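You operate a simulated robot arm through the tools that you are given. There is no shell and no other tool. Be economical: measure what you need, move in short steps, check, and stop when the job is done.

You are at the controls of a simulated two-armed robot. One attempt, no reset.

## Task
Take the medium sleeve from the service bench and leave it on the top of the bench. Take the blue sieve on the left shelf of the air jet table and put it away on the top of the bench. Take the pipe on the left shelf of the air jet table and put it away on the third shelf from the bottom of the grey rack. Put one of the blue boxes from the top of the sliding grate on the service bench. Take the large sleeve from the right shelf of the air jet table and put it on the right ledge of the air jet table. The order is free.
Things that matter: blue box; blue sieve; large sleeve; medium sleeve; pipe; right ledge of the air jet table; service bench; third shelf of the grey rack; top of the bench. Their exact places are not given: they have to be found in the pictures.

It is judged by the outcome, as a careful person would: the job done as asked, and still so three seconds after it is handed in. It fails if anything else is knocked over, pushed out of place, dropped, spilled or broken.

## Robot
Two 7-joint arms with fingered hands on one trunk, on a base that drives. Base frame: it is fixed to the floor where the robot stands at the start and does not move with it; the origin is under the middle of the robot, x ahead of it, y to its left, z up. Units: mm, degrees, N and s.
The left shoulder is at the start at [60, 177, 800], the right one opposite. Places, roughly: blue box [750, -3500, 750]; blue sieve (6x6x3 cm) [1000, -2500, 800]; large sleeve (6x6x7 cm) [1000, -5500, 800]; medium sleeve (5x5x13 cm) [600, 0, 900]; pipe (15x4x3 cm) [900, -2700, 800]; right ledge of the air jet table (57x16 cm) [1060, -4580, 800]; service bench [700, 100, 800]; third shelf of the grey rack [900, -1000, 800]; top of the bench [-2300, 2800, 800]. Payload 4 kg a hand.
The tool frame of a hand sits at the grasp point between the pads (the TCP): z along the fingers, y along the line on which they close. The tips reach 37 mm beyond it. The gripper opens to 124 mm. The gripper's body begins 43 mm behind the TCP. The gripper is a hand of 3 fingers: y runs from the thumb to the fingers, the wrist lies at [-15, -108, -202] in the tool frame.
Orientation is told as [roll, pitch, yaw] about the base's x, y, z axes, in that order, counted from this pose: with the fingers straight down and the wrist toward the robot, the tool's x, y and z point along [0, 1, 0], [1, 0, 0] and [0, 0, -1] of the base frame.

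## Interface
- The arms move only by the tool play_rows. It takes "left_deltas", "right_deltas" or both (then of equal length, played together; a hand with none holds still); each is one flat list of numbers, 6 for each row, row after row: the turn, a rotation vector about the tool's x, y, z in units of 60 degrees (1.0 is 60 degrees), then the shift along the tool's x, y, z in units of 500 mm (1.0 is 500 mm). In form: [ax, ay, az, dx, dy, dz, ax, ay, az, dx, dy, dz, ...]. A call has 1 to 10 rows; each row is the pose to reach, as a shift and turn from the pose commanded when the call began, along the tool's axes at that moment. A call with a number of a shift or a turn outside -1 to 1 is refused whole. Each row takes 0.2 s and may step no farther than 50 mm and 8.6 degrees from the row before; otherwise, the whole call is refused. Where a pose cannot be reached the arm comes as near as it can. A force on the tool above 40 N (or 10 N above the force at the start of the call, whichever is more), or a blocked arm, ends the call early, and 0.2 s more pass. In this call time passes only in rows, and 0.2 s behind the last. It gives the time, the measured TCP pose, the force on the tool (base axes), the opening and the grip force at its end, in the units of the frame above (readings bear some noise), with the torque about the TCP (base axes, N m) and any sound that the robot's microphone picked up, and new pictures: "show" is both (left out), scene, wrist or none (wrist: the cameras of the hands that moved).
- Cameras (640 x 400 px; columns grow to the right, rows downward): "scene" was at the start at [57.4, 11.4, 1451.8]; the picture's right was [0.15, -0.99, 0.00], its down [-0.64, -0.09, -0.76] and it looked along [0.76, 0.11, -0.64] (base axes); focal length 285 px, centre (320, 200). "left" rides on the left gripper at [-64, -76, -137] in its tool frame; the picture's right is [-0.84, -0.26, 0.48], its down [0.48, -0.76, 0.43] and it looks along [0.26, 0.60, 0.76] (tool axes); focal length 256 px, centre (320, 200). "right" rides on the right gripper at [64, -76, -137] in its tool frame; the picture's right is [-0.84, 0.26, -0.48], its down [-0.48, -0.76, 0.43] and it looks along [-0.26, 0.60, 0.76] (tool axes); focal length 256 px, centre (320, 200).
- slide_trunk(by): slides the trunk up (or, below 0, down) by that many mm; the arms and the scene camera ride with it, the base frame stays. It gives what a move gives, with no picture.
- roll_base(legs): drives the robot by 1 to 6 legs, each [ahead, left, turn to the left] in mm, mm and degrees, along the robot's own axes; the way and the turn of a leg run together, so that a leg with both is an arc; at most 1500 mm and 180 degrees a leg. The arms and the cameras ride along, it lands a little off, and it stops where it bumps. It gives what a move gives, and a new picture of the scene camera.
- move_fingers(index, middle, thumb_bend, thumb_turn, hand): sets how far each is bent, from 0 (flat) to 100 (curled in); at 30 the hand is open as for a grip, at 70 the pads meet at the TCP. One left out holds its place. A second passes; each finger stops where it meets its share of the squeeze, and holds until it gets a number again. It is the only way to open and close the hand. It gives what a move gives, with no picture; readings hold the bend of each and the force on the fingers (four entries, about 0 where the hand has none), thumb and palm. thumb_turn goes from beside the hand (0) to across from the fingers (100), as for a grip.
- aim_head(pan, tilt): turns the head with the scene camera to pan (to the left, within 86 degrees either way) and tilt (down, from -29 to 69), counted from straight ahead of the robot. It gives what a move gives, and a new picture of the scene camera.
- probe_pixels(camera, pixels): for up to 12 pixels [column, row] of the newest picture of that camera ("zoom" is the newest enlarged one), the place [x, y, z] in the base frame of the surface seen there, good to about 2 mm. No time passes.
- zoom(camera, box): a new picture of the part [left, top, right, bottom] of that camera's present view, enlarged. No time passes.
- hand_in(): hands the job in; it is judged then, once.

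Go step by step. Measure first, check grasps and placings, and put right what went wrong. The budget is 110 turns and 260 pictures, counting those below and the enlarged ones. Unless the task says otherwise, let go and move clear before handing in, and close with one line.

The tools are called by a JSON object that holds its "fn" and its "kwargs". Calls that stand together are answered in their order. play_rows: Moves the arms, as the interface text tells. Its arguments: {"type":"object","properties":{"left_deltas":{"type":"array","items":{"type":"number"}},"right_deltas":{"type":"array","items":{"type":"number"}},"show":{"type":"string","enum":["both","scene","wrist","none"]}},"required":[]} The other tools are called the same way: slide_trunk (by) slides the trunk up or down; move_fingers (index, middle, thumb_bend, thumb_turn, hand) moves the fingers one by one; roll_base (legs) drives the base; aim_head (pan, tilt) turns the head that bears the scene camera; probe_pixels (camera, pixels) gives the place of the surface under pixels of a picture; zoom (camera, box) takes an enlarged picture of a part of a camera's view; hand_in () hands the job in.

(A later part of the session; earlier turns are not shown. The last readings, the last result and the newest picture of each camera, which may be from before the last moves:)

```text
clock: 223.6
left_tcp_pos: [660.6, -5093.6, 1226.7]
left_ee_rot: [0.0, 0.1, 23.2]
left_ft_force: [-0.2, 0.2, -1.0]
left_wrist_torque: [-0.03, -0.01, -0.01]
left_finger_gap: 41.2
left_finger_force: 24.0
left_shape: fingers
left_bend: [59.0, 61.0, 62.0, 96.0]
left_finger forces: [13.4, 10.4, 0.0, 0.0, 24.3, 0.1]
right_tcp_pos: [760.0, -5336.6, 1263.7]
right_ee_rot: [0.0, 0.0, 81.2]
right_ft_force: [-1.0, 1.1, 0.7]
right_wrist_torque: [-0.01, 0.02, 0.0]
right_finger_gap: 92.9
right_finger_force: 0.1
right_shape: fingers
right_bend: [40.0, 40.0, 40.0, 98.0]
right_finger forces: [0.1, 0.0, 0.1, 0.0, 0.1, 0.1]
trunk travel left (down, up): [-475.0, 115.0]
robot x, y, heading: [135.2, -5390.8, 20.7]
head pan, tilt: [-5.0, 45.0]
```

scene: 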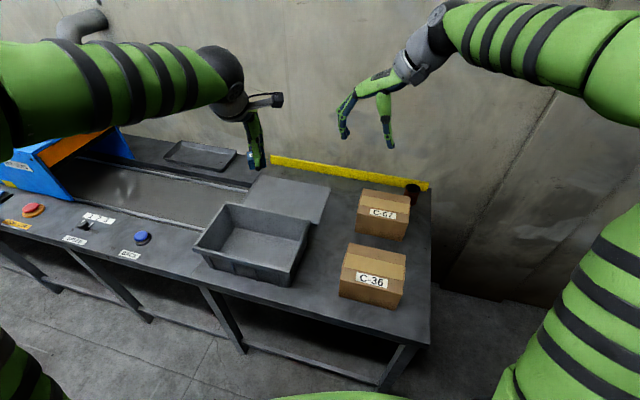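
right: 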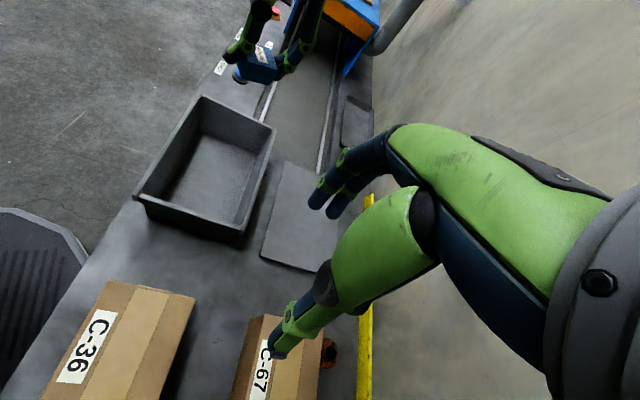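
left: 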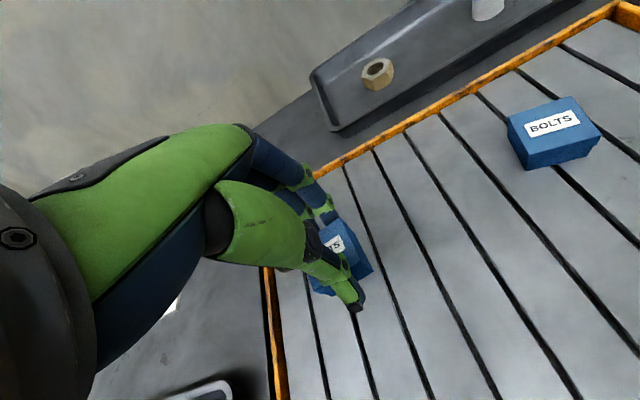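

Yaw is 81°, a good grip angle. I'll move the right hand above the sleeve along a descending line.

{"fn": "play_rows", "kwargs": {"right_deltas": [0, 0, 0, -0.068, -0.027, 0.052, 0, 0, 0, -0.136, -0.054, 0.104, 0, 0, 0, -0.204, -0.081, 0.155, 0, 0, 0, -0.272, -0.108, 0.207, 0, 0, 0, -0.34, -0.134, 0.259, 0, 0, 0, -0.408, -0.161, 0.31, 0, 0, 0, -0.476, -0.188, 0.362, 0, 0, 0, -0.544, -0.215, 0.414, 0, 0, 0, -0.612, -0.242, 0.466]}}

{"fn": "zoom", "kwargs": {"camera": "right", "box": [160, 150, 480, 400]}}

```text
clock: 225.6
left_tcp_pos: [661.9, -5094.0, 1227.2]
left_ee_rot: [0.1, 0.2, 23.3]
left_ft_force: [-0.2, -0.7, -0.7]
left_wrist_torque: [0.02, 0.06, -0.01]
left_finger_gap: 40.7
left_finger_force: 24.5
left_shape: fingers
left_bend: [59.0, 61.0, 62.0, 96.0]
left_finger forces: [13.4, 10.4, 0.0, 0.0, 24.5, 0.1]
right_tcp_pos: [1042.9, -5505.0, 1028.8]
right_ee_rot: [0.2, 0.1, 81.1]
right_ft_force: [0.6, 0.1, 0.2]
right_wrist_torque: [0.04, 0.02, -0.01]
right_finger_gap: 93.2
right_finger_force: 0.2
right_shape: fingers
right_bend: [40.0, 40.0, 40.0, 98.0]
right_finger forces: [0.1, 0.1, 0.1, 0.0, 0.0, 0.1]
trunk travel left (down, up): [-475.0, 115.0]
robot x, y, heading: [140.2, -5395.4, 20.6]
head pan, tilt: [-5.0, 45.0]
```

scene: 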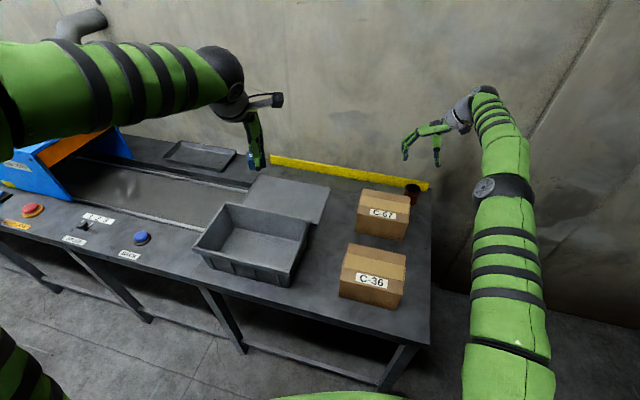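
right: 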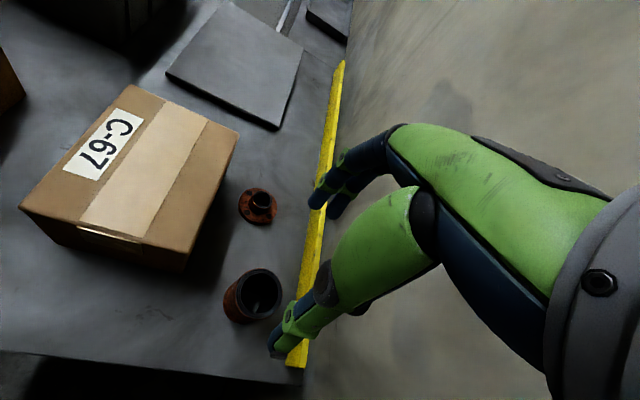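

```text
1.60 times, centred on (320, 275) of right
```

zoom: 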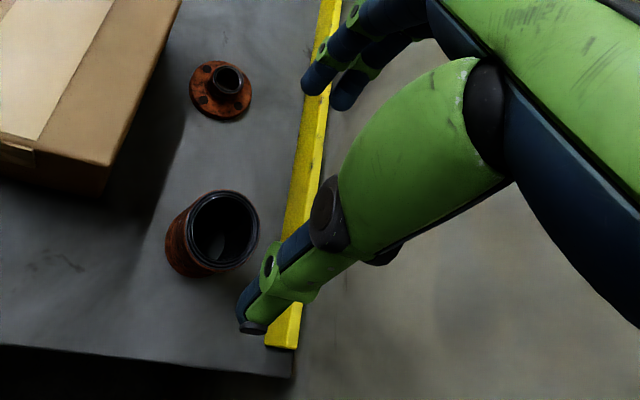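

Reached. Now I'll measure the rim, curb and carton precisely from here.

{"fn": "probe_pixels", "kwargs": {"camera": "zoom", "pixels": [[189, 230], [222, 193], [256, 225], [222, 266], [198, 205], [248, 255], [290, 220], [300, 160], [105, 165], [270, 345], [175, 375], [250, 95]]}}

```text
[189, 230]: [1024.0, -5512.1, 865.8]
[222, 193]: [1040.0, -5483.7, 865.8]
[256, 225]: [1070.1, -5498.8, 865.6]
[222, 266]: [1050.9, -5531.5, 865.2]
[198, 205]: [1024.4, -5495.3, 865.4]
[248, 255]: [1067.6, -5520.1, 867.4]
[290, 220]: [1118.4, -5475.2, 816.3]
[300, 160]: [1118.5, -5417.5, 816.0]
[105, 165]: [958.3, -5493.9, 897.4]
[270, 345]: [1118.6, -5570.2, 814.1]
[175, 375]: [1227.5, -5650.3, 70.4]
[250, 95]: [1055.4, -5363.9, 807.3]
```

The sleeve is centred at (1047, -5507) and the curb face is back at x 1118, so there's room. I'll descend to z 850.

{"fn": "play_rows", "kwargs": {"right_deltas": [0, 0, 0, -0.006, -0.003, 0.07, 0, 0, 0, -0.006, -0.003, 0.14, 0, 0, 0, -0.006, -0.003, 0.2, 0, 0, 0, -0.006, -0.003, 0.25, 0, 0, 0, -0.006, -0.003, 0.3], "show": "wrist"}}

{"fn": "zoom", "kwargs": {"camera": "right", "box": [160, 150, 480, 400]}}

```text
clock: 226.8
left_tcp_pos: [659.3, -5095.2, 1228.1]
left_ee_rot: [0.0, 0.1, 23.2]
left_ft_force: [-0.2, 0.6, -1.3]
left_wrist_torque: [0.01, 0.02, -0.03]
left_finger_gap: 40.9
left_finger_force: 23.9
left_shape: fingers
left_bend: [59.0, 61.0, 62.0, 96.0]
left_finger forces: [13.4, 10.4, 0.0, 0.0, 24.5, 0.1]
right_tcp_pos: [1042.5, -5505.4, 881.7]
right_ee_rot: [-0.1, 0.0, 81.0]
right_ft_force: [0.4, 0.5, 0.0]
right_wrist_torque: [0.02, -0.01, -0.01]
right_finger_gap: 93.3
right_finger_force: 0.0
right_shape: fingers
right_bend: [40.0, 40.0, 40.0, 98.0]
right_finger forces: [0.0, 0.1, 0.1, 0.1, 0.0, 0.0]
trunk travel left (down, up): [-475.0, 115.0]
robot x, y, heading: [137.3, -5395.6, 20.5]
head pan, tilt: [-5.0, 45.0]
```

right: 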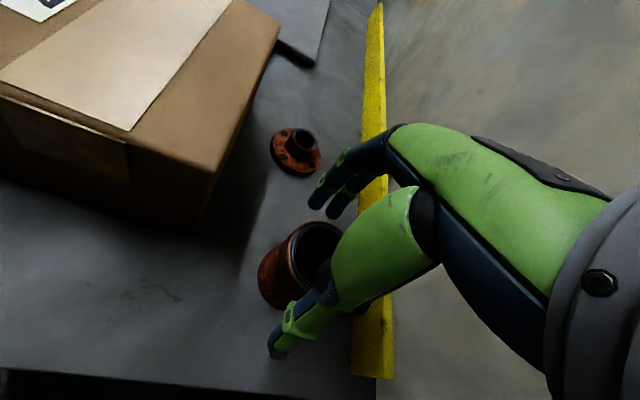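

```text
1.60 times, centred on (320, 275) of right
```

zoom: 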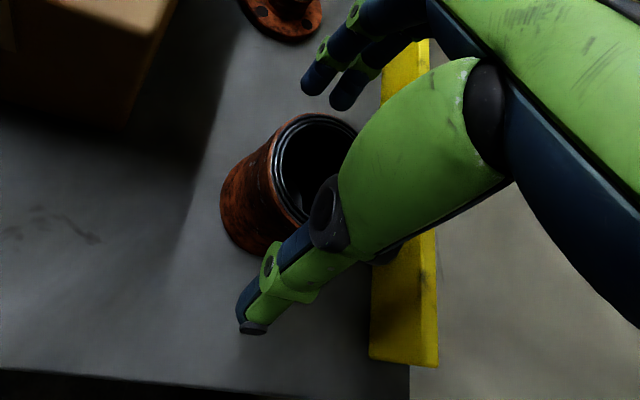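

The fingers straddle the sleeve with clearance on both sides. I'll go down the rest and close.

{"fn": "play_rows", "kwargs": {"right_deltas": [0, 0, 0, -0.006, 0, 0.03, 0, 0, 0, -0.006, 0, 0.062], "show": "none"}}

{"fn": "move_fingers", "kwargs": {"hand": "right", "index": 70, "middle": 70, "thumb_bend": 70}}

{"fn": "play_rows", "kwargs": {"right_deltas": [0, 0, 0, 0, 0, -0.03, 0, 0, 0, 0, 0, -0.08, 0, 0, 0, 0, 0, -0.14]}}

```text
clock: 227.4
left_tcp_pos: [660.2, -5094.4, 1227.7]
left_ee_rot: [0.1, 0.1, 23.2]
left_ft_force: [0.9, 1.2, -0.7]
left_wrist_torque: [-0.03, 0.04, 0.01]
left_finger_gap: 41.0
left_finger_force: 24.3
left_shape: fingers
left_bend: [59.0, 61.0, 62.0, 96.0]
left_finger forces: [13.5, 10.4, 0.1, 0.1, 24.5, 0.0]
right_tcp_pos: [1047.5, -5507.2, 848.9]
right_ee_rot: [0.0, 0.1, 81.0]
right_ft_force: [0.1, 0.0, -0.2]
right_wrist_torque: [-0.01, 0.01, 0.0]
right_finger_gap: 93.2
right_finger_force: 0.0
right_shape: fingers
right_bend: [40.0, 40.0, 40.0, 98.0]
right_finger forces: [0.0, 0.0, 0.0, 0.0, 0.1, 0.1]
trunk travel left (down, up): [-475.0, 115.0]
robot x, y, heading: [141.0, -5393.1, 20.7]
head pan, tilt: [-5.0, 45.0]
```

```text
clock: 228.4
left_tcp_pos: [659.0, -5094.6, 1229.7]
left_ee_rot: [0.0, 0.1, 23.3]
left_ft_force: [0.4, 0.5, -1.3]
left_wrist_torque: [-0.02, 0.0, 0.0]
left_finger_gap: 40.8
left_finger_force: 24.2
left_shape: fingers
left_bend: [59.0, 61.0, 62.0, 96.0]
left_finger forces: [13.4, 10.5, 0.1, 0.1, 24.5, 0.0]
right_tcp_pos: [1047.7, -5506.6, 851.6]
right_ee_rot: [-0.2, -0.1, 80.9]
right_ft_force: [5.3, -3.9, 18.7]
right_wrist_torque: [0.57, -0.38, -0.14]
right_finger_gap: 60.1
right_finger_force: 29.8
right_shape: fingers
right_bend: [51.0, 52.0, 58.0, 97.0]
right_finger forces: [14.1, 13.1, 0.0, 0.0, 32.5, 0.0]
trunk travel left (down, up): [-475.0, 115.0]
robot x, y, heading: [139.8, -5393.6, 20.6]
head pan, tilt: [-5.0, 45.0]
```

```text
clock: 229.2
left_tcp_pos: [659.0, -5093.7, 1228.3]
left_ee_rot: [0.2, 0.1, 23.1]
left_ft_force: [0.0, 0.5, -0.9]
left_wrist_torque: [0.02, -0.01, 0.03]
left_finger_gap: 40.9
left_finger_force: 24.6
left_shape: fingers
left_bend: [59.0, 61.0, 62.0, 96.0]
left_finger forces: [13.5, 10.4, 0.0, 0.1, 24.5, 0.1]
right_tcp_pos: [1048.3, -5507.4, 919.2]
right_ee_rot: [0.1, 0.2, 81.0]
right_ft_force: [0.2, -0.3, -5.9]
right_wrist_torque: [-0.06, -0.03, 0.0]
right_finger_gap: 59.4
right_finger_force: 27.4
right_shape: fingers
right_bend: [51.0, 52.0, 59.0, 96.0]
right_finger forces: [15.8, 11.4, 0.0, 0.0, 27.0, 0.0]
trunk travel left (down, up): [-475.0, 115.0]
robot x, y, heading: [140.0, -5393.7, 20.6]
head pan, tilt: [-5.0, 45.0]
```

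scene: 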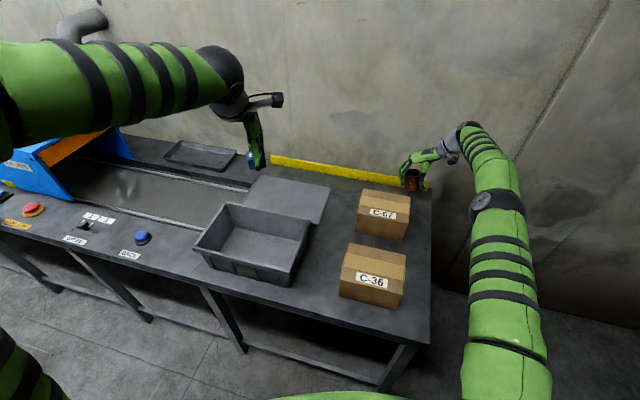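
right: 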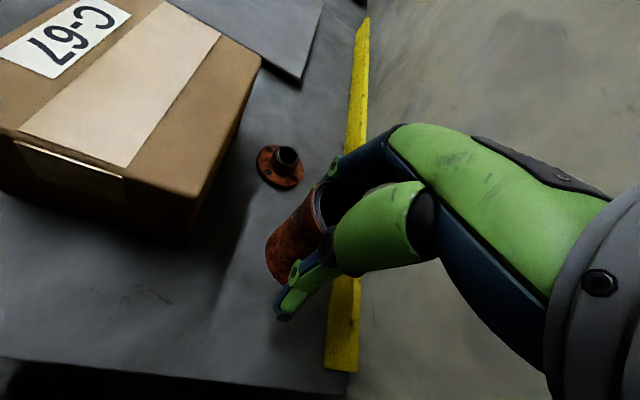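

The large sleeve is gripped (about 6 N). I'll lift well above the carton and draw back.

{"fn": "play_rows", "kwargs": {"right_deltas": [0, 0, 0, 0, 0, -0.09, 0, 0, 0, 0, 0, -0.18, 0, 0, 0, 0, 0, -0.27, 0, 0, 0, 0, 0, -0.34, 0, 0, 0, 0.08, 0.032, -0.36, 0, 0, 0, 0.16, 0.064, -0.38, 0, 0, 0, 0.24, 0.095, -0.4, 0, 0, 0, 0.32, 0.127, -0.42, 0, 0, 0, 0.4, 0.158, -0.44, 0, 0, 0, 0.48, 0.19, -0.46], "show": "wrist"}}

{"fn": "roll_base", "kwargs": {"legs": [[0, 0, -20.5], [-300, 0, 0], [0, 800, 0]]}}

{"fn": "aim_head", "kwargs": {"pan": 0, "tilt": 38}}

```text
clock: 231.4
left_tcp_pos: [659.0, -5092.6, 1228.5]
left_ee_rot: [0.0, 0.1, 23.2]
left_ft_force: [-0.2, 0.9, -1.7]
left_wrist_torque: [-0.01, 0.04, -0.02]
left_finger_gap: 41.0
left_finger_force: 23.8
left_shape: fingers
left_bend: [59.0, 61.0, 62.0, 96.0]
left_finger forces: [13.4, 10.5, 0.0, 0.0, 24.5, 0.0]
right_tcp_pos: [967.8, -5331.7, 1217.6]
right_ee_rot: [0.1, 0.2, 81.0]
right_ft_force: [-1.0, 1.3, -5.2]
right_wrist_torque: [-0.1, -0.04, -0.01]
right_finger_gap: 59.3
right_finger_force: 27.0
right_shape: fingers
right_bend: [51.0, 52.0, 59.0, 96.0]
right_finger forces: [15.5, 11.8, 0.0, 0.0, 26.9, 0.0]
right hand out of reach, approached as far as the arm can: row 3, 4, 5, 6, 7, 8, 9, 10
trunk travel left (down, up): [-475.0, 115.0]
robot x, y, heading: [141.2, -5394.3, 20.6]
head pan, tilt: [-5.0, 45.0]
```

right: 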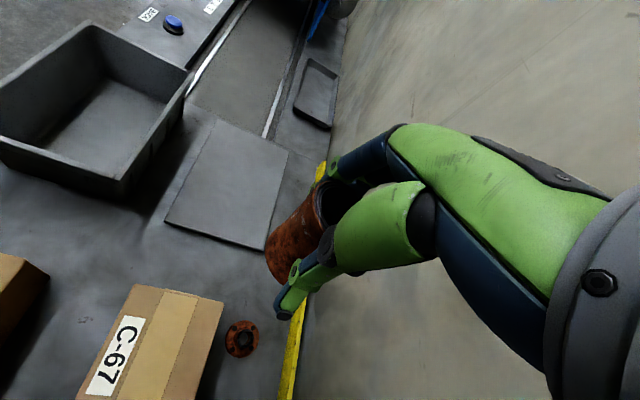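

```text
clock: 238.3
left_tcp_pos: [450.5, -4526.3, 1227.9]
left_ee_rot: [0.0, 0.1, 1.8]
left_ft_force: [0.4, -0.5, -1.2]
left_wrist_torque: [0.0, -0.01, -0.02]
left_finger_gap: 41.4
left_finger_force: 23.7
left_shape: fingers
left_bend: [59.0, 61.0, 62.0, 96.0]
left_finger forces: [13.5, 10.4, 0.0, 0.0, 24.4, 0.1]
right_tcp_pos: [652.4, -4860.9, 1216.4]
right_ee_rot: [0.2, 0.1, 59.7]
right_ft_force: [0.2, -0.2, -5.6]
right_wrist_torque: [-0.1, 0.01, -0.02]
right_finger_gap: 59.1
right_finger_force: 25.6
right_shape: fingers
right_bend: [51.0, 52.0, 59.0, 96.0]
right_finger forces: [14.7, 11.3, 0.1, 0.0, 25.5, 0.0]
trunk travel left (down, up): [-475.0, 115.0]
robot x, y, heading: [-145.5, -4615.5, -0.4]
head pan, tilt: [-5.0, 45.0]
```

scene: 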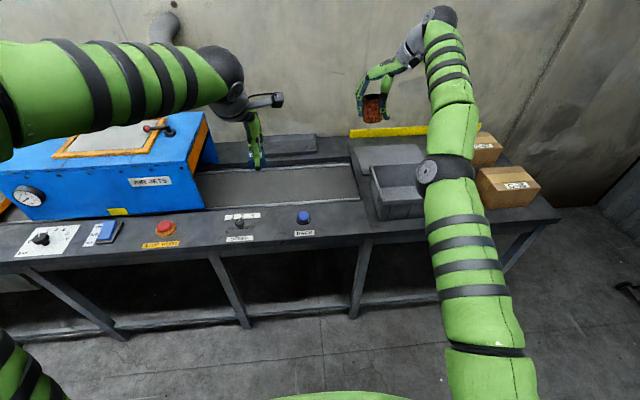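

```text
clock: 239.0
left_tcp_pos: [451.3, -4525.8, 1226.6]
left_ee_rot: [0.2, 0.2, 1.8]
left_ft_force: [0.0, -0.1, -1.4]
left_wrist_torque: [-0.03, 0.01, 0.01]
left_finger_gap: 40.9
left_finger_force: 24.2
left_shape: fingers
left_bend: [59.0, 61.0, 62.0, 96.0]
left_finger forces: [13.5, 10.4, 0.0, 0.0, 24.4, 0.0]
right_tcp_pos: [652.8, -4862.2, 1215.6]
right_ee_rot: [0.2, 0.1, 59.7]
right_ft_force: [0.5, 0.0, -6.0]
right_wrist_torque: [-0.04, 0.03, 0.0]
right_finger_gap: 59.0
right_finger_force: 25.9
right_shape: fingers
right_bend: [51.0, 52.0, 59.0, 96.0]
right_finger forces: [14.7, 11.3, 0.0, 0.1, 25.4, 0.1]
trunk travel left (down, up): [-475.0, 115.0]
robot x, y, heading: [-145.5, -4617.4, -0.8]
head pan, tilt: [0.0, 38.0]
```

scene: 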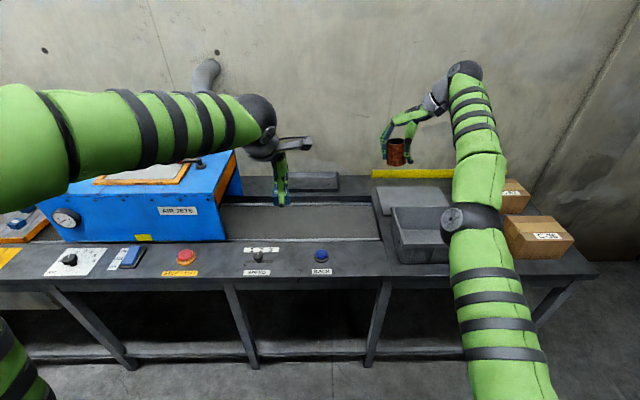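

The ledge is the strip behind the recessed track, with a black tray at (312,180). I'll measure it.

{"fn": "zoom", "kwargs": {"camera": "scene", "box": [220, 150, 460, 300]}}

{"fn": "probe_pixels", "kwargs": {"camera": "zoom", "pixels": [[350, 120], [375, 130], [350, 105], [390, 100], [345, 135], [240, 70], [320, 70], [200, 110], [240, 120], [420, 110], [330, 100], [280, 105]]}}

```text
2.67 times, centred on (340, 225) of scene
```

zoom: 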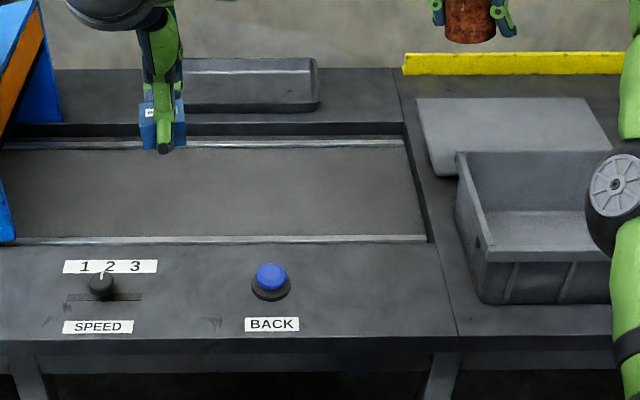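

```text
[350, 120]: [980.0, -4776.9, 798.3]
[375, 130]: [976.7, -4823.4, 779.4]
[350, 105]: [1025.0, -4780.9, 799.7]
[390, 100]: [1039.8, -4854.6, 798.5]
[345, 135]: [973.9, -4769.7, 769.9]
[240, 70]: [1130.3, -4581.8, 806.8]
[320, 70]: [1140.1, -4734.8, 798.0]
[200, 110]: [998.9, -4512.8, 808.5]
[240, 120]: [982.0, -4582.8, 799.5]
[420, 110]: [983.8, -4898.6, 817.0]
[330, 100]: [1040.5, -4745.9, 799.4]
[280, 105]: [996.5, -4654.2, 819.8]
```

The ledge is free for y -4730 to -4860, x 980–1140, at z 799. I'll put the sleeve at about (1055, -4800), so I drive in first and then turn the hand.

{"fn": "roll_base", "kwargs": {"legs": [[270, 0, 0.8]]}}

{"fn": "play_rows", "kwargs": {"right_deltas": [0, 0, 0.12, 0, 0, 0.06, 0, 0, 0.24, 0, 0, 0.12, 0, 0, 0.36, 0, 0, 0.18, 0, 0, 0.48, 0, 0, 0.24, 0, 0, 0.5, 0, 0, 0.3]}}

```text
clock: 240.9
left_tcp_pos: [724.4, -4522.3, 1226.3]
left_ee_rot: [0.2, 0.1, 2.3]
left_ft_force: [-0.1, 0.0, -1.8]
left_wrist_torque: [-0.02, 0.03, 0.01]
left_finger_gap: 40.7
left_finger_force: 24.3
left_shape: fingers
left_bend: [59.0, 61.0, 62.0, 96.0]
left_finger forces: [13.4, 10.4, 0.0, 0.0, 24.4, 0.0]
right_tcp_pos: [928.7, -4855.6, 1215.4]
right_ee_rot: [0.3, 0.2, 60.2]
right_ft_force: [-0.6, -0.6, -5.3]
right_wrist_torque: [-0.07, 0.04, -0.03]
right_finger_gap: 58.8
right_finger_force: 25.7
right_shape: fingers
right_bend: [51.0, 52.0, 59.0, 96.0]
right_finger forces: [14.6, 11.3, 0.0, 0.0, 25.5, 0.0]
trunk travel left (down, up): [-475.0, 115.0]
robot x, y, heading: [129.4, -4619.6, 0.0]
head pan, tilt: [0.0, 38.0]
```

scene: 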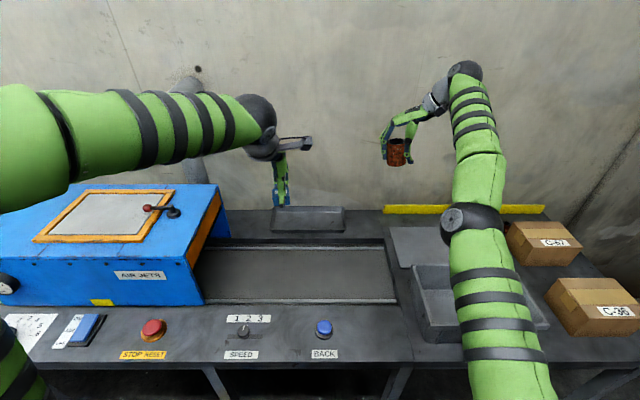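

```text
clock: 242.1
left_tcp_pos: [722.9, -4523.3, 1228.1]
left_ee_rot: [0.0, 0.2, 2.4]
left_ft_force: [-0.1, -0.8, -0.8]
left_wrist_torque: [0.04, 0.05, 0.01]
left_finger_gap: 40.8
left_finger_force: 24.0
left_shape: fingers
left_bend: [59.0, 61.0, 62.0, 96.0]
left_finger forces: [13.4, 10.5, 0.0, 0.0, 24.4, 0.1]
right_tcp_pos: [1016.6, -4868.6, 1087.6]
right_ee_rot: [0.2, 0.5, 30.2]
right_ft_force: [1.1, 0.4, -5.9]
right_wrist_torque: [-0.04, 0.03, 0.04]
right_finger_gap: 58.8
right_finger_force: 25.4
right_shape: fingers
right_bend: [51.0, 53.0, 59.0, 96.0]
right_finger forces: [14.5, 11.3, 0.0, 0.0, 25.3, 0.1]
right hand out of reach, approached as far as the arm can: row 1, 2, 3, 4, 5
trunk travel left (down, up): [-475.0, 115.0]
robot x, y, heading: [128.7, -4621.2, -0.3]
head pan, tilt: [0.0, 38.0]
```

scene: 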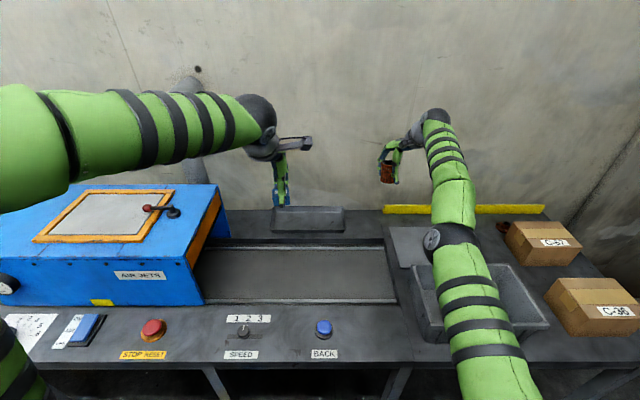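
right: 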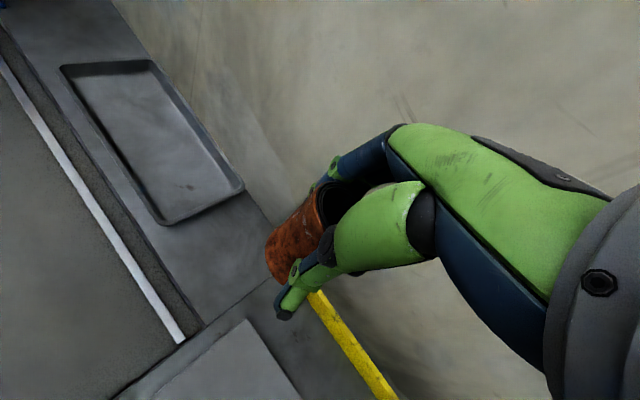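

The hand is at (1017, -4869, 1088), yaw 30. Next I'll go to (1055, -4802) at z 960.

{"fn": "play_rows", "kwargs": {"right_deltas": [0, 0, 0, 0.015, 0.026, 0.05, 0, 0, 0, 0.03, 0.053, 0.1, 0, 0, 0, 0.046, 0.08, 0.15, 0, 0, 0, 0.061, 0.106, 0.2, 0, 0, 0, 0.076, 0.132, 0.255]}}

{"fn": "zoom", "kwargs": {"camera": "scene", "box": [250, 130, 490, 280]}}

```text
clock: 243.3
left_tcp_pos: [722.9, -4521.7, 1227.9]
left_ee_rot: [0.1, 0.2, 2.4]
left_ft_force: [0.0, 0.1, -0.4]
left_wrist_torque: [0.0, 0.02, 0.0]
left_finger_gap: 41.0
left_finger_force: 23.9
left_shape: fingers
left_bend: [59.0, 61.0, 62.0, 96.0]
left_finger forces: [13.3, 10.5, 0.1, 0.0, 24.4, 0.0]
right_tcp_pos: [1041.9, -4799.1, 957.5]
right_ee_rot: [0.1, 0.2, 30.3]
right_ft_force: [0.2, -0.1, -4.9]
right_wrist_torque: [-0.06, 0.06, -0.01]
right_finger_gap: 58.8
right_finger_force: 25.0
right_shape: fingers
right_bend: [51.0, 53.0, 59.0, 96.0]
right_finger forces: [14.3, 11.4, 0.0, 0.0, 25.1, 0.0]
right hand out of reach, approached as far as the arm can: row 4, 5
trunk travel left (down, up): [-475.0, 115.0]
robot x, y, heading: [129.7, -4622.3, 0.1]
head pan, tilt: [0.0, 38.0]
```

scene: 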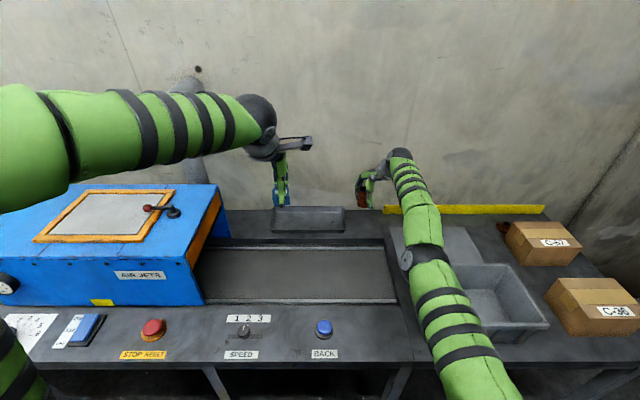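
right: 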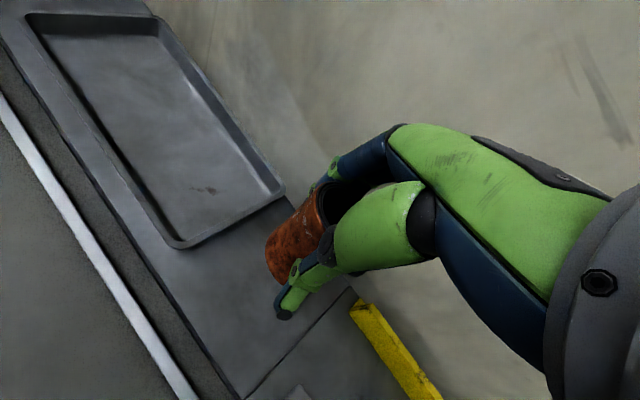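

```text
2.67 times, centred on (370, 205) of scene
```

zoom: 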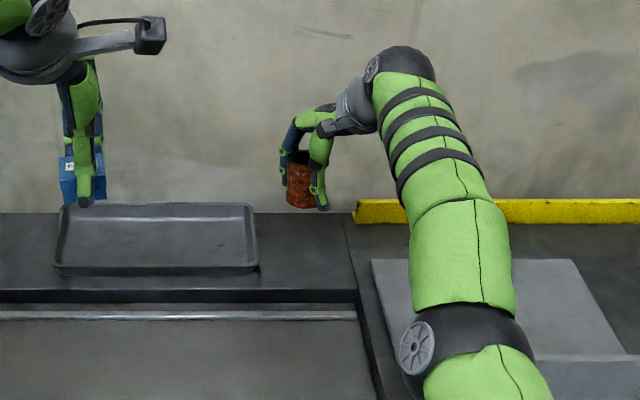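

The sleeve is over the free part of the ledge at (1042, -4799), which is good. Before lowering, I'll check the arm's clearance over the bin and the tray edge.

{"fn": "probe_pixels", "kwargs": {"camera": "scene", "pixels": [[405, 262], [420, 285], [430, 310], [425, 245], [520, 320], [480, 340], [450, 350], [415, 215]]}}

{"fn": "probe_pixels", "kwargs": {"camera": "right", "pixels": [[284, 188], [190, 246], [285, 255], [300, 340], [270, 355], [230, 380], [210, 250]]}}

```text
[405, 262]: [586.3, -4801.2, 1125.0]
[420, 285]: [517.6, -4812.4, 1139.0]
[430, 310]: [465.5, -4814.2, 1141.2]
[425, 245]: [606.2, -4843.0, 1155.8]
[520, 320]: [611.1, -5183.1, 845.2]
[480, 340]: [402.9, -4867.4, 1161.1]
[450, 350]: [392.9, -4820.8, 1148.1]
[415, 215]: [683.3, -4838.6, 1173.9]
```

```text
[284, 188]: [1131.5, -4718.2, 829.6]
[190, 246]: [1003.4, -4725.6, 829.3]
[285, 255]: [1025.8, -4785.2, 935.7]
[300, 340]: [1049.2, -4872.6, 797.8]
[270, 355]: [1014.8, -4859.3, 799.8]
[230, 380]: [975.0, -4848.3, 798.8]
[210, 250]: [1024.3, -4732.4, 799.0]
```

There's ample clearance. I'll lower the sleeve to the ledge, slowing near contact.

{"fn": "play_rows", "kwargs": {"right_deltas": [0, 0, 0, 0, 0, 0.06, 0, 0, 0, 0, 0, 0.12, 0, 0, 0, 0, 0, 0.17, 0, 0, 0, 0, 0, 0.195, 0, 0, 0, 0, 0, 0.204, 0, 0, 0, 0, 0, 0.21]}}

```text
clock: 244.7
left_tcp_pos: [722.0, -4522.8, 1227.0]
left_ee_rot: [0.1, 0.1, 2.4]
left_ft_force: [-0.1, -1.2, -0.9]
left_wrist_torque: [-0.03, 0.0, 0.01]
left_finger_gap: 40.6
left_finger_force: 24.1
left_shape: fingers
left_bend: [59.0, 61.0, 62.0, 96.0]
left_finger forces: [13.3, 10.5, 0.0, 0.0, 24.4, 0.0]
right_tcp_pos: [1042.2, -4798.7, 853.0]
right_ee_rot: [0.2, -0.1, 30.1]
right_ft_force: [-1.2, -0.9, -1.9]
right_wrist_torque: [-0.02, -0.02, -0.01]
right_finger_gap: 58.7
right_finger_force: 25.9
right_shape: fingers
right_bend: [51.0, 53.0, 59.0, 96.0]
right_finger forces: [13.8, 11.2, 0.1, 0.0, 26.3, 0.0]
trunk travel left (down, up): [-475.0, 115.0]
robot x, y, heading: [128.3, -4619.2, -0.2]
head pan, tilt: [0.0, 38.0]
```

scene: 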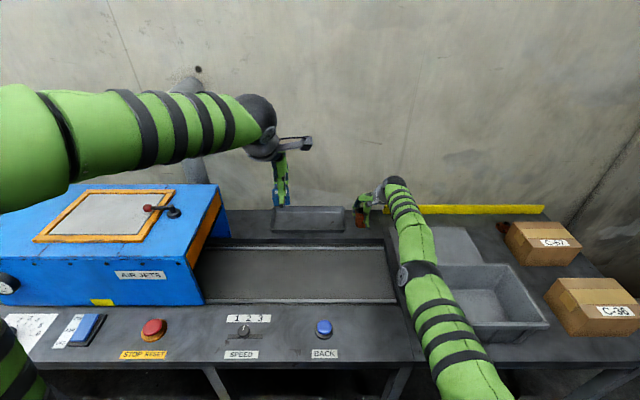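
right: 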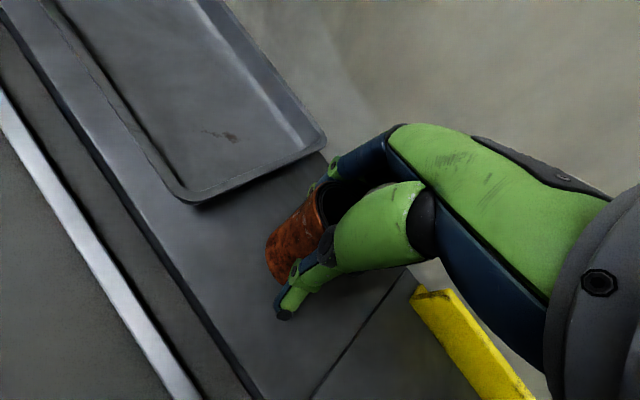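

The load has dropped to 1.9 N, so it's just touching. I'll go 2 mm more and release gradually.

{"fn": "play_rows", "kwargs": {"right_deltas": [0, 0, 0, 0, 0, 0.003], "show": "none"}}

{"fn": "move_fingers", "kwargs": {"hand": "right", "index": 50, "middle": 51, "thumb_bend": 56}}

{"fn": "move_fingers", "kwargs": {"hand": "right", "index": 47, "middle": 47, "thumb_bend": 50}}

{"fn": "zoom", "kwargs": {"camera": "right", "box": [200, 140, 460, 340]}}

```text
clock: 245.1
left_tcp_pos: [721.1, -4522.5, 1227.7]
left_ee_rot: [0.2, 0.1, 2.4]
left_ft_force: [-0.3, -0.1, -0.6]
left_wrist_torque: [0.0, -0.02, 0.0]
left_finger_gap: 40.9
left_finger_force: 24.0
left_shape: fingers
left_bend: [59.0, 61.0, 62.0, 96.0]
left_finger forces: [13.3, 10.3, 0.0, 0.0, 24.4, 0.0]
right_tcp_pos: [1042.2, -4798.0, 852.7]
right_ee_rot: [0.2, 0.1, 30.2]
right_ft_force: [-0.3, -0.1, 3.8]
right_wrist_torque: [0.08, -0.18, -0.02]
right_finger_gap: 58.8
right_finger_force: 25.8
right_shape: fingers
right_bend: [51.0, 53.0, 59.0, 96.0]
right_finger forces: [13.7, 11.3, 0.1, 0.0, 27.1, 0.1]
trunk travel left (down, up): [-475.0, 115.0]
robot x, y, heading: [129.7, -4617.4, 0.1]
head pan, tilt: [0.0, 38.0]
```

```text
clock: 246.1
left_tcp_pos: [722.0, -4522.3, 1228.4]
left_ee_rot: [0.1, 0.1, 2.4]
left_ft_force: [0.6, -0.3, -1.8]
left_wrist_torque: [0.01, 0.01, 0.0]
left_finger_gap: 40.9
left_finger_force: 24.3
left_shape: fingers
left_bend: [59.0, 61.0, 62.0, 96.0]
left_finger forces: [13.1, 10.4, 0.0, 0.0, 24.4, 0.0]
right_tcp_pos: [1040.8, -4798.3, 850.8]
right_ee_rot: [0.1, 0.2, 30.2]
right_ft_force: [-0.4, 0.8, -0.7]
right_wrist_torque: [0.08, -0.07, 0.05]
right_finger_gap: 60.0
right_finger_force: 4.8
right_shape: fingers
right_bend: [48.0, 49.0, 55.0, 97.0]
right_finger forces: [2.4, 3.0, 0.1, 0.0, 4.1, 0.0]
trunk travel left (down, up): [-475.0, 115.0]
robot x, y, heading: [129.6, -4620.4, -0.2]
head pan, tilt: [0.0, 38.0]
```

```text
clock: 247.1
left_tcp_pos: [721.8, -4522.2, 1229.1]
left_ee_rot: [0.0, 0.0, 2.4]
left_ft_force: [-0.1, -0.2, -0.3]
left_wrist_torque: [0.0, 0.0, 0.02]
left_finger_gap: 41.0
left_finger_force: 24.1
left_shape: fingers
left_bend: [59.0, 61.0, 62.0, 96.0]
left_finger forces: [13.2, 10.5, 0.0, 0.1, 24.4, 0.0]
right_tcp_pos: [1041.3, -4798.5, 851.9]
right_ee_rot: [0.2, 0.1, 30.2]
right_ft_force: [-1.4, -1.2, -0.4]
right_wrist_torque: [0.02, -0.02, 0.01]
right_finger_gap: 67.7
right_finger_force: 0.1
right_shape: fingers
right_bend: [47.0, 47.0, 50.0, 97.0]
right_finger forces: [0.2, 0.1, 0.2, 0.0, 0.9, 0.0]
trunk travel left (down, up): [-475.0, 115.0]
robot x, y, heading: [124.5, -4620.9, -0.3]
head pan, tilt: [0.0, 38.0]
```

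```text
2.00 times, centred on (330, 240) of right
```

zoom: 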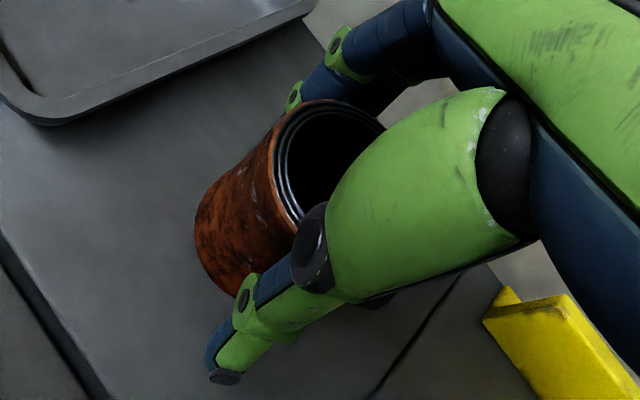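

The sleeve stands free. I'll open a bit wider and lift straight up.

{"fn": "move_fingers", "kwargs": {"hand": "right", "index": 41, "middle": 41, "thumb_bend": 42}}

{"fn": "play_rows", "kwargs": {"right_deltas": [0, 0, 0, 0, 0, -0.03, 0, 0, 0, 0, 0, -0.09, 0, 0, 0, 0, 0, -0.16]}}

```text
clock: 248.1
left_tcp_pos: [722.6, -4521.9, 1228.5]
left_ee_rot: [0.2, 0.0, 2.5]
left_ft_force: [-0.4, -0.2, -1.0]
left_wrist_torque: [0.01, 0.02, -0.02]
left_finger_gap: 40.9
left_finger_force: 23.7
left_shape: fingers
left_bend: [59.0, 61.0, 62.0, 96.0]
left_finger forces: [13.3, 10.5, 0.0, 0.0, 24.3, 0.0]
right_tcp_pos: [1041.3, -4799.5, 851.1]
right_ee_rot: [0.1, 0.2, 30.1]
right_ft_force: [0.1, 0.1, -0.2]
right_wrist_torque: [0.01, -0.02, 0.03]
right_finger_gap: 88.6
right_finger_force: 0.1
right_shape: fingers
right_bend: [41.0, 41.0, 42.0, 97.0]
right_finger forces: [0.0, 0.0, 0.0, 0.0, 0.0, 0.0]
trunk travel left (down, up): [-475.0, 115.0]
robot x, y, heading: [129.4, -4619.5, -0.1]
head pan, tilt: [0.0, 38.0]
```

```text
clock: 248.9
left_tcp_pos: [722.7, -4521.5, 1228.4]
left_ee_rot: [0.0, 0.1, 2.4]
left_ft_force: [-0.8, 0.3, -0.8]
left_wrist_torque: [0.02, 0.03, 0.0]
left_finger_gap: 41.2
left_finger_force: 23.9
left_shape: fingers
left_bend: [59.0, 61.0, 62.0, 96.0]
left_finger forces: [13.4, 10.4, 0.0, 0.0, 24.4, 0.0]
right_tcp_pos: [1042.8, -4801.2, 933.1]
right_ee_rot: [0.1, 0.2, 30.3]
right_ft_force: [0.0, 0.3, -0.3]
right_wrist_torque: [0.0, -0.01, 0.0]
right_finger_gap: 88.3
right_finger_force: 0.1
right_shape: fingers
right_bend: [41.0, 41.0, 42.0, 97.0]
right_finger forces: [0.0, 0.0, 0.0, 0.0, 0.1, 0.0]
right hand out of reach, approached as far as the arm can: row 2
trunk travel left (down, up): [-475.0, 115.0]
robot x, y, heading: [133.0, -4616.4, -0.1]
head pan, tilt: [0.0, 38.0]
```

scene: 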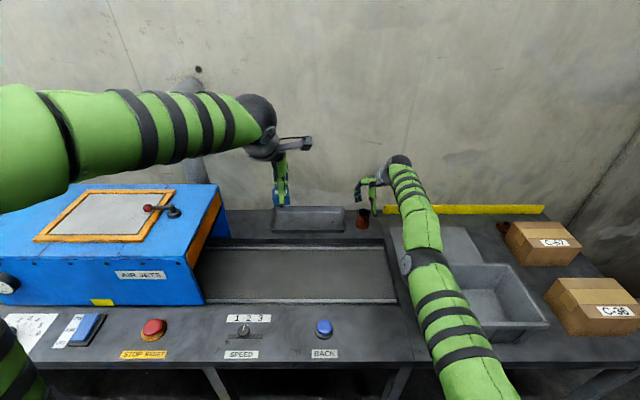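
right: 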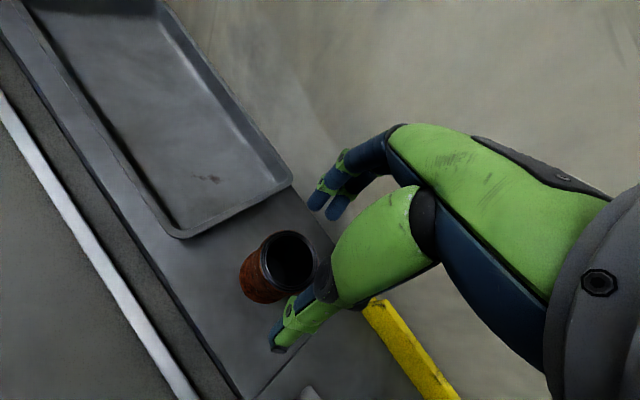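

The large sleeve stands upright on the right ledge. I'll draw the right hand up and back, then drive to the service bench with the box.

{"fn": "play_rows", "kwargs": {"right_deltas": [0, 0, 0, 0, 0, -0.04, 0, 0, 0, 0, -0.06, -0.08, 0, 0, 0, 0, -0.12, -0.13, 0, 0, 0, 0, -0.18, -0.19, 0, 0, 0.1, 0, -0.24, -0.25, 0, 0, 0.2, 0, -0.3, -0.3, 0, 0, 0.3, 0, -0.36, -0.34, 0, 0, 0.4, 0, -0.42, -0.36, 0, 0, 0.5, 0, -0.48, -0.38, 0, 0, 0.5, 0, -0.54, -0.38]}}

{"fn": "roll_base", "kwargs": {"legs": [[-800, 0, 0]]}}

{"fn": "slide_trunk", "kwargs": {"by": -150}}

```text
clock: 251.1
left_tcp_pos: [722.1, -4522.9, 1226.7]
left_ee_rot: [0.2, 0.1, 2.3]
left_ft_force: [-0.2, 0.3, -0.8]
left_wrist_torque: [0.02, 0.01, -0.02]
left_finger_gap: 40.7
left_finger_force: 24.2
left_shape: fingers
left_bend: [59.0, 61.0, 62.0, 96.0]
left_finger forces: [13.4, 10.4, 0.1, 0.0, 24.4, 0.0]
right_tcp_pos: [998.6, -4957.9, 1196.1]
right_ee_rot: [0.0, 0.3, 0.3]
right_ft_force: [-0.5, 0.2, -0.4]
right_wrist_torque: [-0.02, -0.02, 0.03]
right_finger_gap: 88.4
right_finger_force: 0.0
right_shape: fingers
right_bend: [41.0, 41.0, 42.0, 98.0]
right_finger forces: [0.0, 0.1, 0.1, 0.0, 0.0, 0.0]
right hand out of reach, approached as far as the arm can: row 2, 3, 4, 5, 6, 7, 8, 9, 10
trunk travel left (down, up): [-475.0, 115.0]
robot x, y, heading: [129.5, -4618.2, -0.1]
head pan, tilt: [0.0, 38.0]
```

scene: 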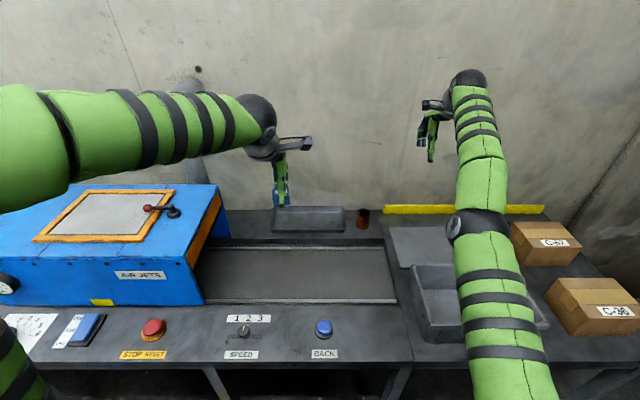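
right: 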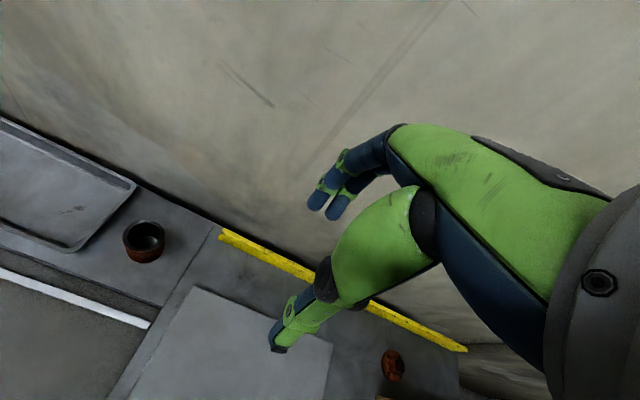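

```text
clock: 255.4
left_tcp_pos: [-78.7, -4524.0, 1228.5]
left_ee_rot: [0.1, 0.2, 1.6]
left_ft_force: [-0.5, -0.3, -0.6]
left_wrist_torque: [0.0, 0.0, 0.01]
left_finger_gap: 40.9
left_finger_force: 24.0
left_shape: fingers
left_bend: [59.0, 61.0, 62.0, 96.0]
left_finger forces: [13.3, 10.5, 0.0, 0.0, 24.4, 0.0]
right_tcp_pos: [191.3, -4963.4, 1197.7]
right_ee_rot: [0.1, 0.3, -0.6]
right_ft_force: [-0.2, -0.5, 0.2]
right_wrist_torque: [-0.03, -0.03, -0.02]
right_finger_gap: 88.4
right_finger_force: 0.1
right_shape: fingers
right_bend: [41.0, 41.0, 42.0, 98.0]
right_finger forces: [0.1, 0.0, 0.1, 0.1, 0.0, 0.0]
trunk travel left (down, up): [-475.0, 115.0]
robot x, y, heading: [-676.4, -4609.7, -0.8]
head pan, tilt: [0.0, 38.0]
```

scene: 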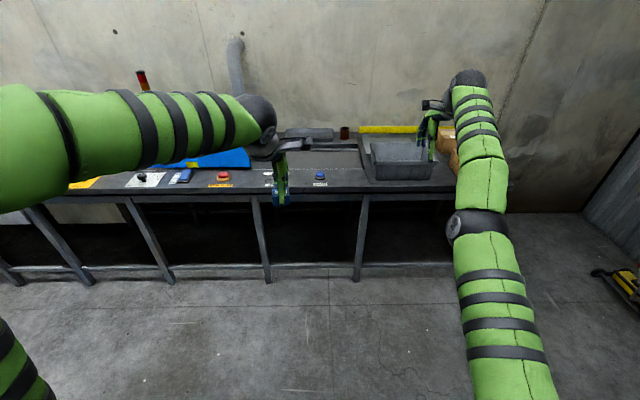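

```text
clock: 257.2
left_tcp_pos: [-78.9, -4523.4, 1078.1]
left_ee_rot: [0.1, 0.0, 1.6]
left_ft_force: [-0.3, -0.4, -0.5]
left_wrist_torque: [-0.03, 0.0, 0.0]
left_finger_gap: 40.8
left_finger_force: 24.2
left_shape: fingers
left_bend: [59.0, 61.0, 62.0, 96.0]
left_finger forces: [13.3, 10.3, 0.1, 0.0, 24.2, 0.0]
right_tcp_pos: [190.8, -4964.7, 1048.5]
right_ee_rot: [0.0, 0.2, -0.5]
right_ft_force: [0.4, 0.5, -0.3]
right_wrist_torque: [0.0, 0.0, 0.0]
right_finger_gap: 88.2
right_finger_force: 0.1
right_shape: fingers
right_bend: [41.0, 41.0, 42.0, 98.0]
right_finger forces: [0.1, 0.0, 0.0, 0.0, 0.0, 0.1]
trunk travel left (down, up): [-325.0, 265.0]
robot x, y, heading: [-676.8, -4609.4, -1.0]
head pan, tilt: [0.0, 38.0]
```

I'll fold the right arm back, then strafe left all the way to the service bench.

{"fn": "play_rows", "kwargs": {"right_deltas": [0, 0, 0, 0, -0.08, 0.0, 0, 0, 0, 0, -0.16, 0, 0, 0, 0, 0, -0.24, -0.03, 0, 0, 0, 0, -0.32, -0.06, 0, 0, 0, 0, -0.4, -0.09, 0, 0, 0, 0, -0.48, -0.12, 0, 0, 0, 0, -0.56, -0.12], "show": "none"}}

{"fn": "roll_base", "kwargs": {"legs": [[-100, 0, 1], [0, 1500, 0], [0, 1500, 0], [0, 1450, 0]]}}

{"fn": "aim_head", "kwargs": {"pan": 5, "tilt": 33}}

```text
clock: 258.8
left_tcp_pos: [-80.0, -4525.1, 1078.5]
left_ee_rot: [0.1, 0.1, 1.5]
left_ft_force: [0.2, 0.1, -0.7]
left_wrist_torque: [0.05, -0.01, 0.01]
left_finger_gap: 40.6
left_finger_force: 24.6
left_shape: fingers
left_bend: [59.0, 61.0, 62.0, 96.0]
left_finger forces: [13.3, 10.4, 0.0, 0.0, 24.5, 0.0]
right_tcp_pos: [71.1, -5019.7, 1227.4]
right_ee_rot: [0.1, 0.6, -0.5]
right_ft_force: [-0.5, 0.1, 0.5]
right_wrist_torque: [0.0, 0.05, -0.02]
right_finger_gap: 88.6
right_finger_force: 0.1
right_shape: fingers
right_bend: [41.0, 41.0, 42.0, 98.0]
right_finger forces: [0.0, 0.0, 0.0, 0.0, 0.0, 0.1]
right hand out of reach, approached as far as the arm can: row 1, 2, 3, 4, 5, 6, 7
trunk travel left (down, up): [-325.0, 265.0]
robot x, y, heading: [-676.2, -4609.0, -1.0]
head pan, tilt: [0.0, 38.0]
```

```text
clock: 280.7
left_tcp_pos: [-136.1, -91.8, 1078.3]
left_ee_rot: [0.2, 0.1, 1.8]
left_ft_force: [-0.4, 0.6, -1.1]
left_wrist_torque: [0.0, -0.03, 0.01]
left_finger_gap: 40.8
left_finger_force: 24.3
left_shape: fingers
left_bend: [59.0, 61.0, 62.0, 96.0]
left_finger forces: [13.4, 10.3, 0.0, 0.1, 24.4, 0.0]
right_tcp_pos: [17.7, -585.7, 1225.9]
right_ee_rot: [0.0, 0.5, -0.2]
right_ft_force: [-0.5, 0.6, 0.5]
right_wrist_torque: [0.01, 0.0, -0.01]
right_finger_gap: 88.4
right_finger_force: 0.0
right_shape: fingers
right_bend: [41.0, 41.0, 42.0, 98.0]
right_finger forces: [0.0, 0.0, 0.1, 0.0, 0.1, 0.0]
trunk travel left (down, up): [-325.0, 265.0]
robot x, y, heading: [-730.3, -183.4, -0.6]
head pan, tilt: [0.0, 38.0]
```

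scene: 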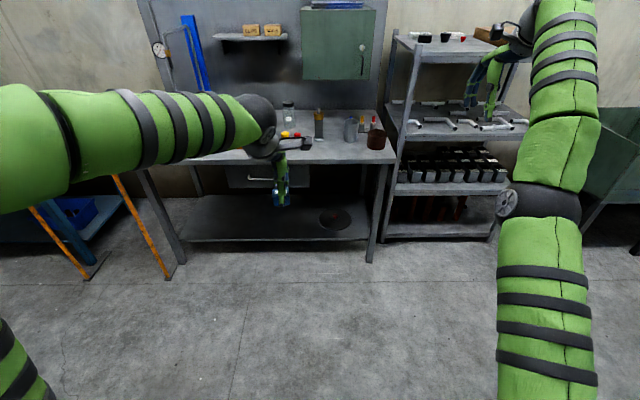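

```text
clock: 281.3
left_tcp_pos: [-137.3, -92.3, 1077.6]
left_ee_rot: [0.1, 0.1, 1.8]
left_ft_force: [0.2, 0.0, -1.0]
left_wrist_torque: [-0.04, -0.02, -0.03]
left_finger_gap: 40.9
left_finger_force: 23.9
left_shape: fingers
left_bend: [59.0, 61.0, 62.0, 96.0]
left_finger forces: [13.4, 10.4, 0.1, 0.1, 24.5, 0.0]
right_tcp_pos: [17.4, -586.6, 1225.5]
right_ee_rot: [0.1, 0.6, -0.2]
right_ft_force: [0.3, -0.9, -0.3]
right_wrist_torque: [0.02, 0.01, 0.01]
right_finger_gap: 88.4
right_finger_force: 0.0
right_shape: fingers
right_bend: [41.0, 41.0, 42.0, 98.0]
right_finger forces: [0.0, 0.0, 0.0, 0.0, 0.0, 0.0]
trunk travel left (down, up): [-325.0, 265.0]
robot x, y, heading: [-731.5, -185.1, -0.5]
head pan, tilt: [5.0, 33.0]
```

scene: 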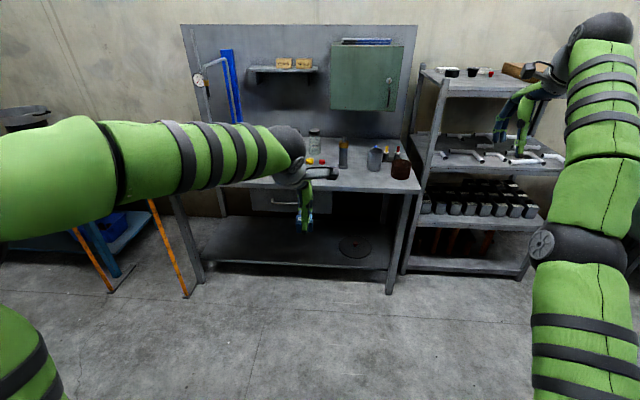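

The right arm is still stretched out ahead and would hit the rack, so I'll fold it in before driving closer.

{"fn": "play_rows", "kwargs": {"right_deltas": [0, 0, 0, 0.06, 0, 0.05, 0, 0, 0, 0.12, -0.04, 0.1, 0, 0, 0, 0.18, -0.08, 0.15, 0, 0, 0, 0.24, -0.14, 0.2, 0, 0, 0, 0.26, -0.22, 0.22, 0, 0, 0, 0.26, -0.3, 0.24, 0, 0, 0, 0.26, -0.38, 0.25], "show": "scene"}}

```text
clock: 282.9
left_tcp_pos: [-135.9, -92.3, 1077.5]
left_ee_rot: [0.1, 0.1, 1.8]
left_ft_force: [0.6, 0.8, -1.3]
left_wrist_torque: [-0.04, -0.01, 0.01]
left_finger_gap: 40.9
left_finger_force: 24.1
left_shape: fingers
left_bend: [59.0, 61.0, 62.0, 96.0]
left_finger forces: [13.4, 10.5, 0.1, 0.0, 24.5, 0.1]
right_tcp_pos: [21.7, -473.3, 1251.0]
right_ee_rot: [0.1, 0.9, -0.1]
right_ft_force: [0.8, -0.2, -0.2]
right_wrist_torque: [0.04, 0.0, 0.03]
right_finger_gap: 88.7
right_finger_force: 0.1
right_shape: fingers
right_bend: [41.0, 41.0, 42.0, 98.0]
right_finger forces: [0.0, 0.0, 0.0, 0.0, 0.0, 0.0]
right hand out of reach, approached as far as the arm can: row 1, 2, 3, 4, 5, 6, 7
trunk travel left (down, up): [-325.0, 265.0]
robot x, y, heading: [-733.4, -180.2, -0.5]
head pan, tilt: [5.0, 33.0]
```

scene: 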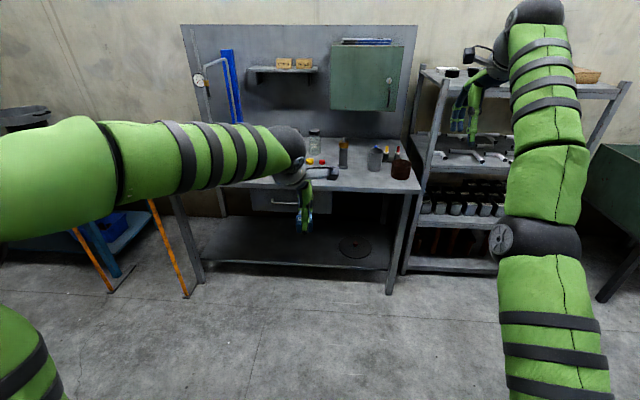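

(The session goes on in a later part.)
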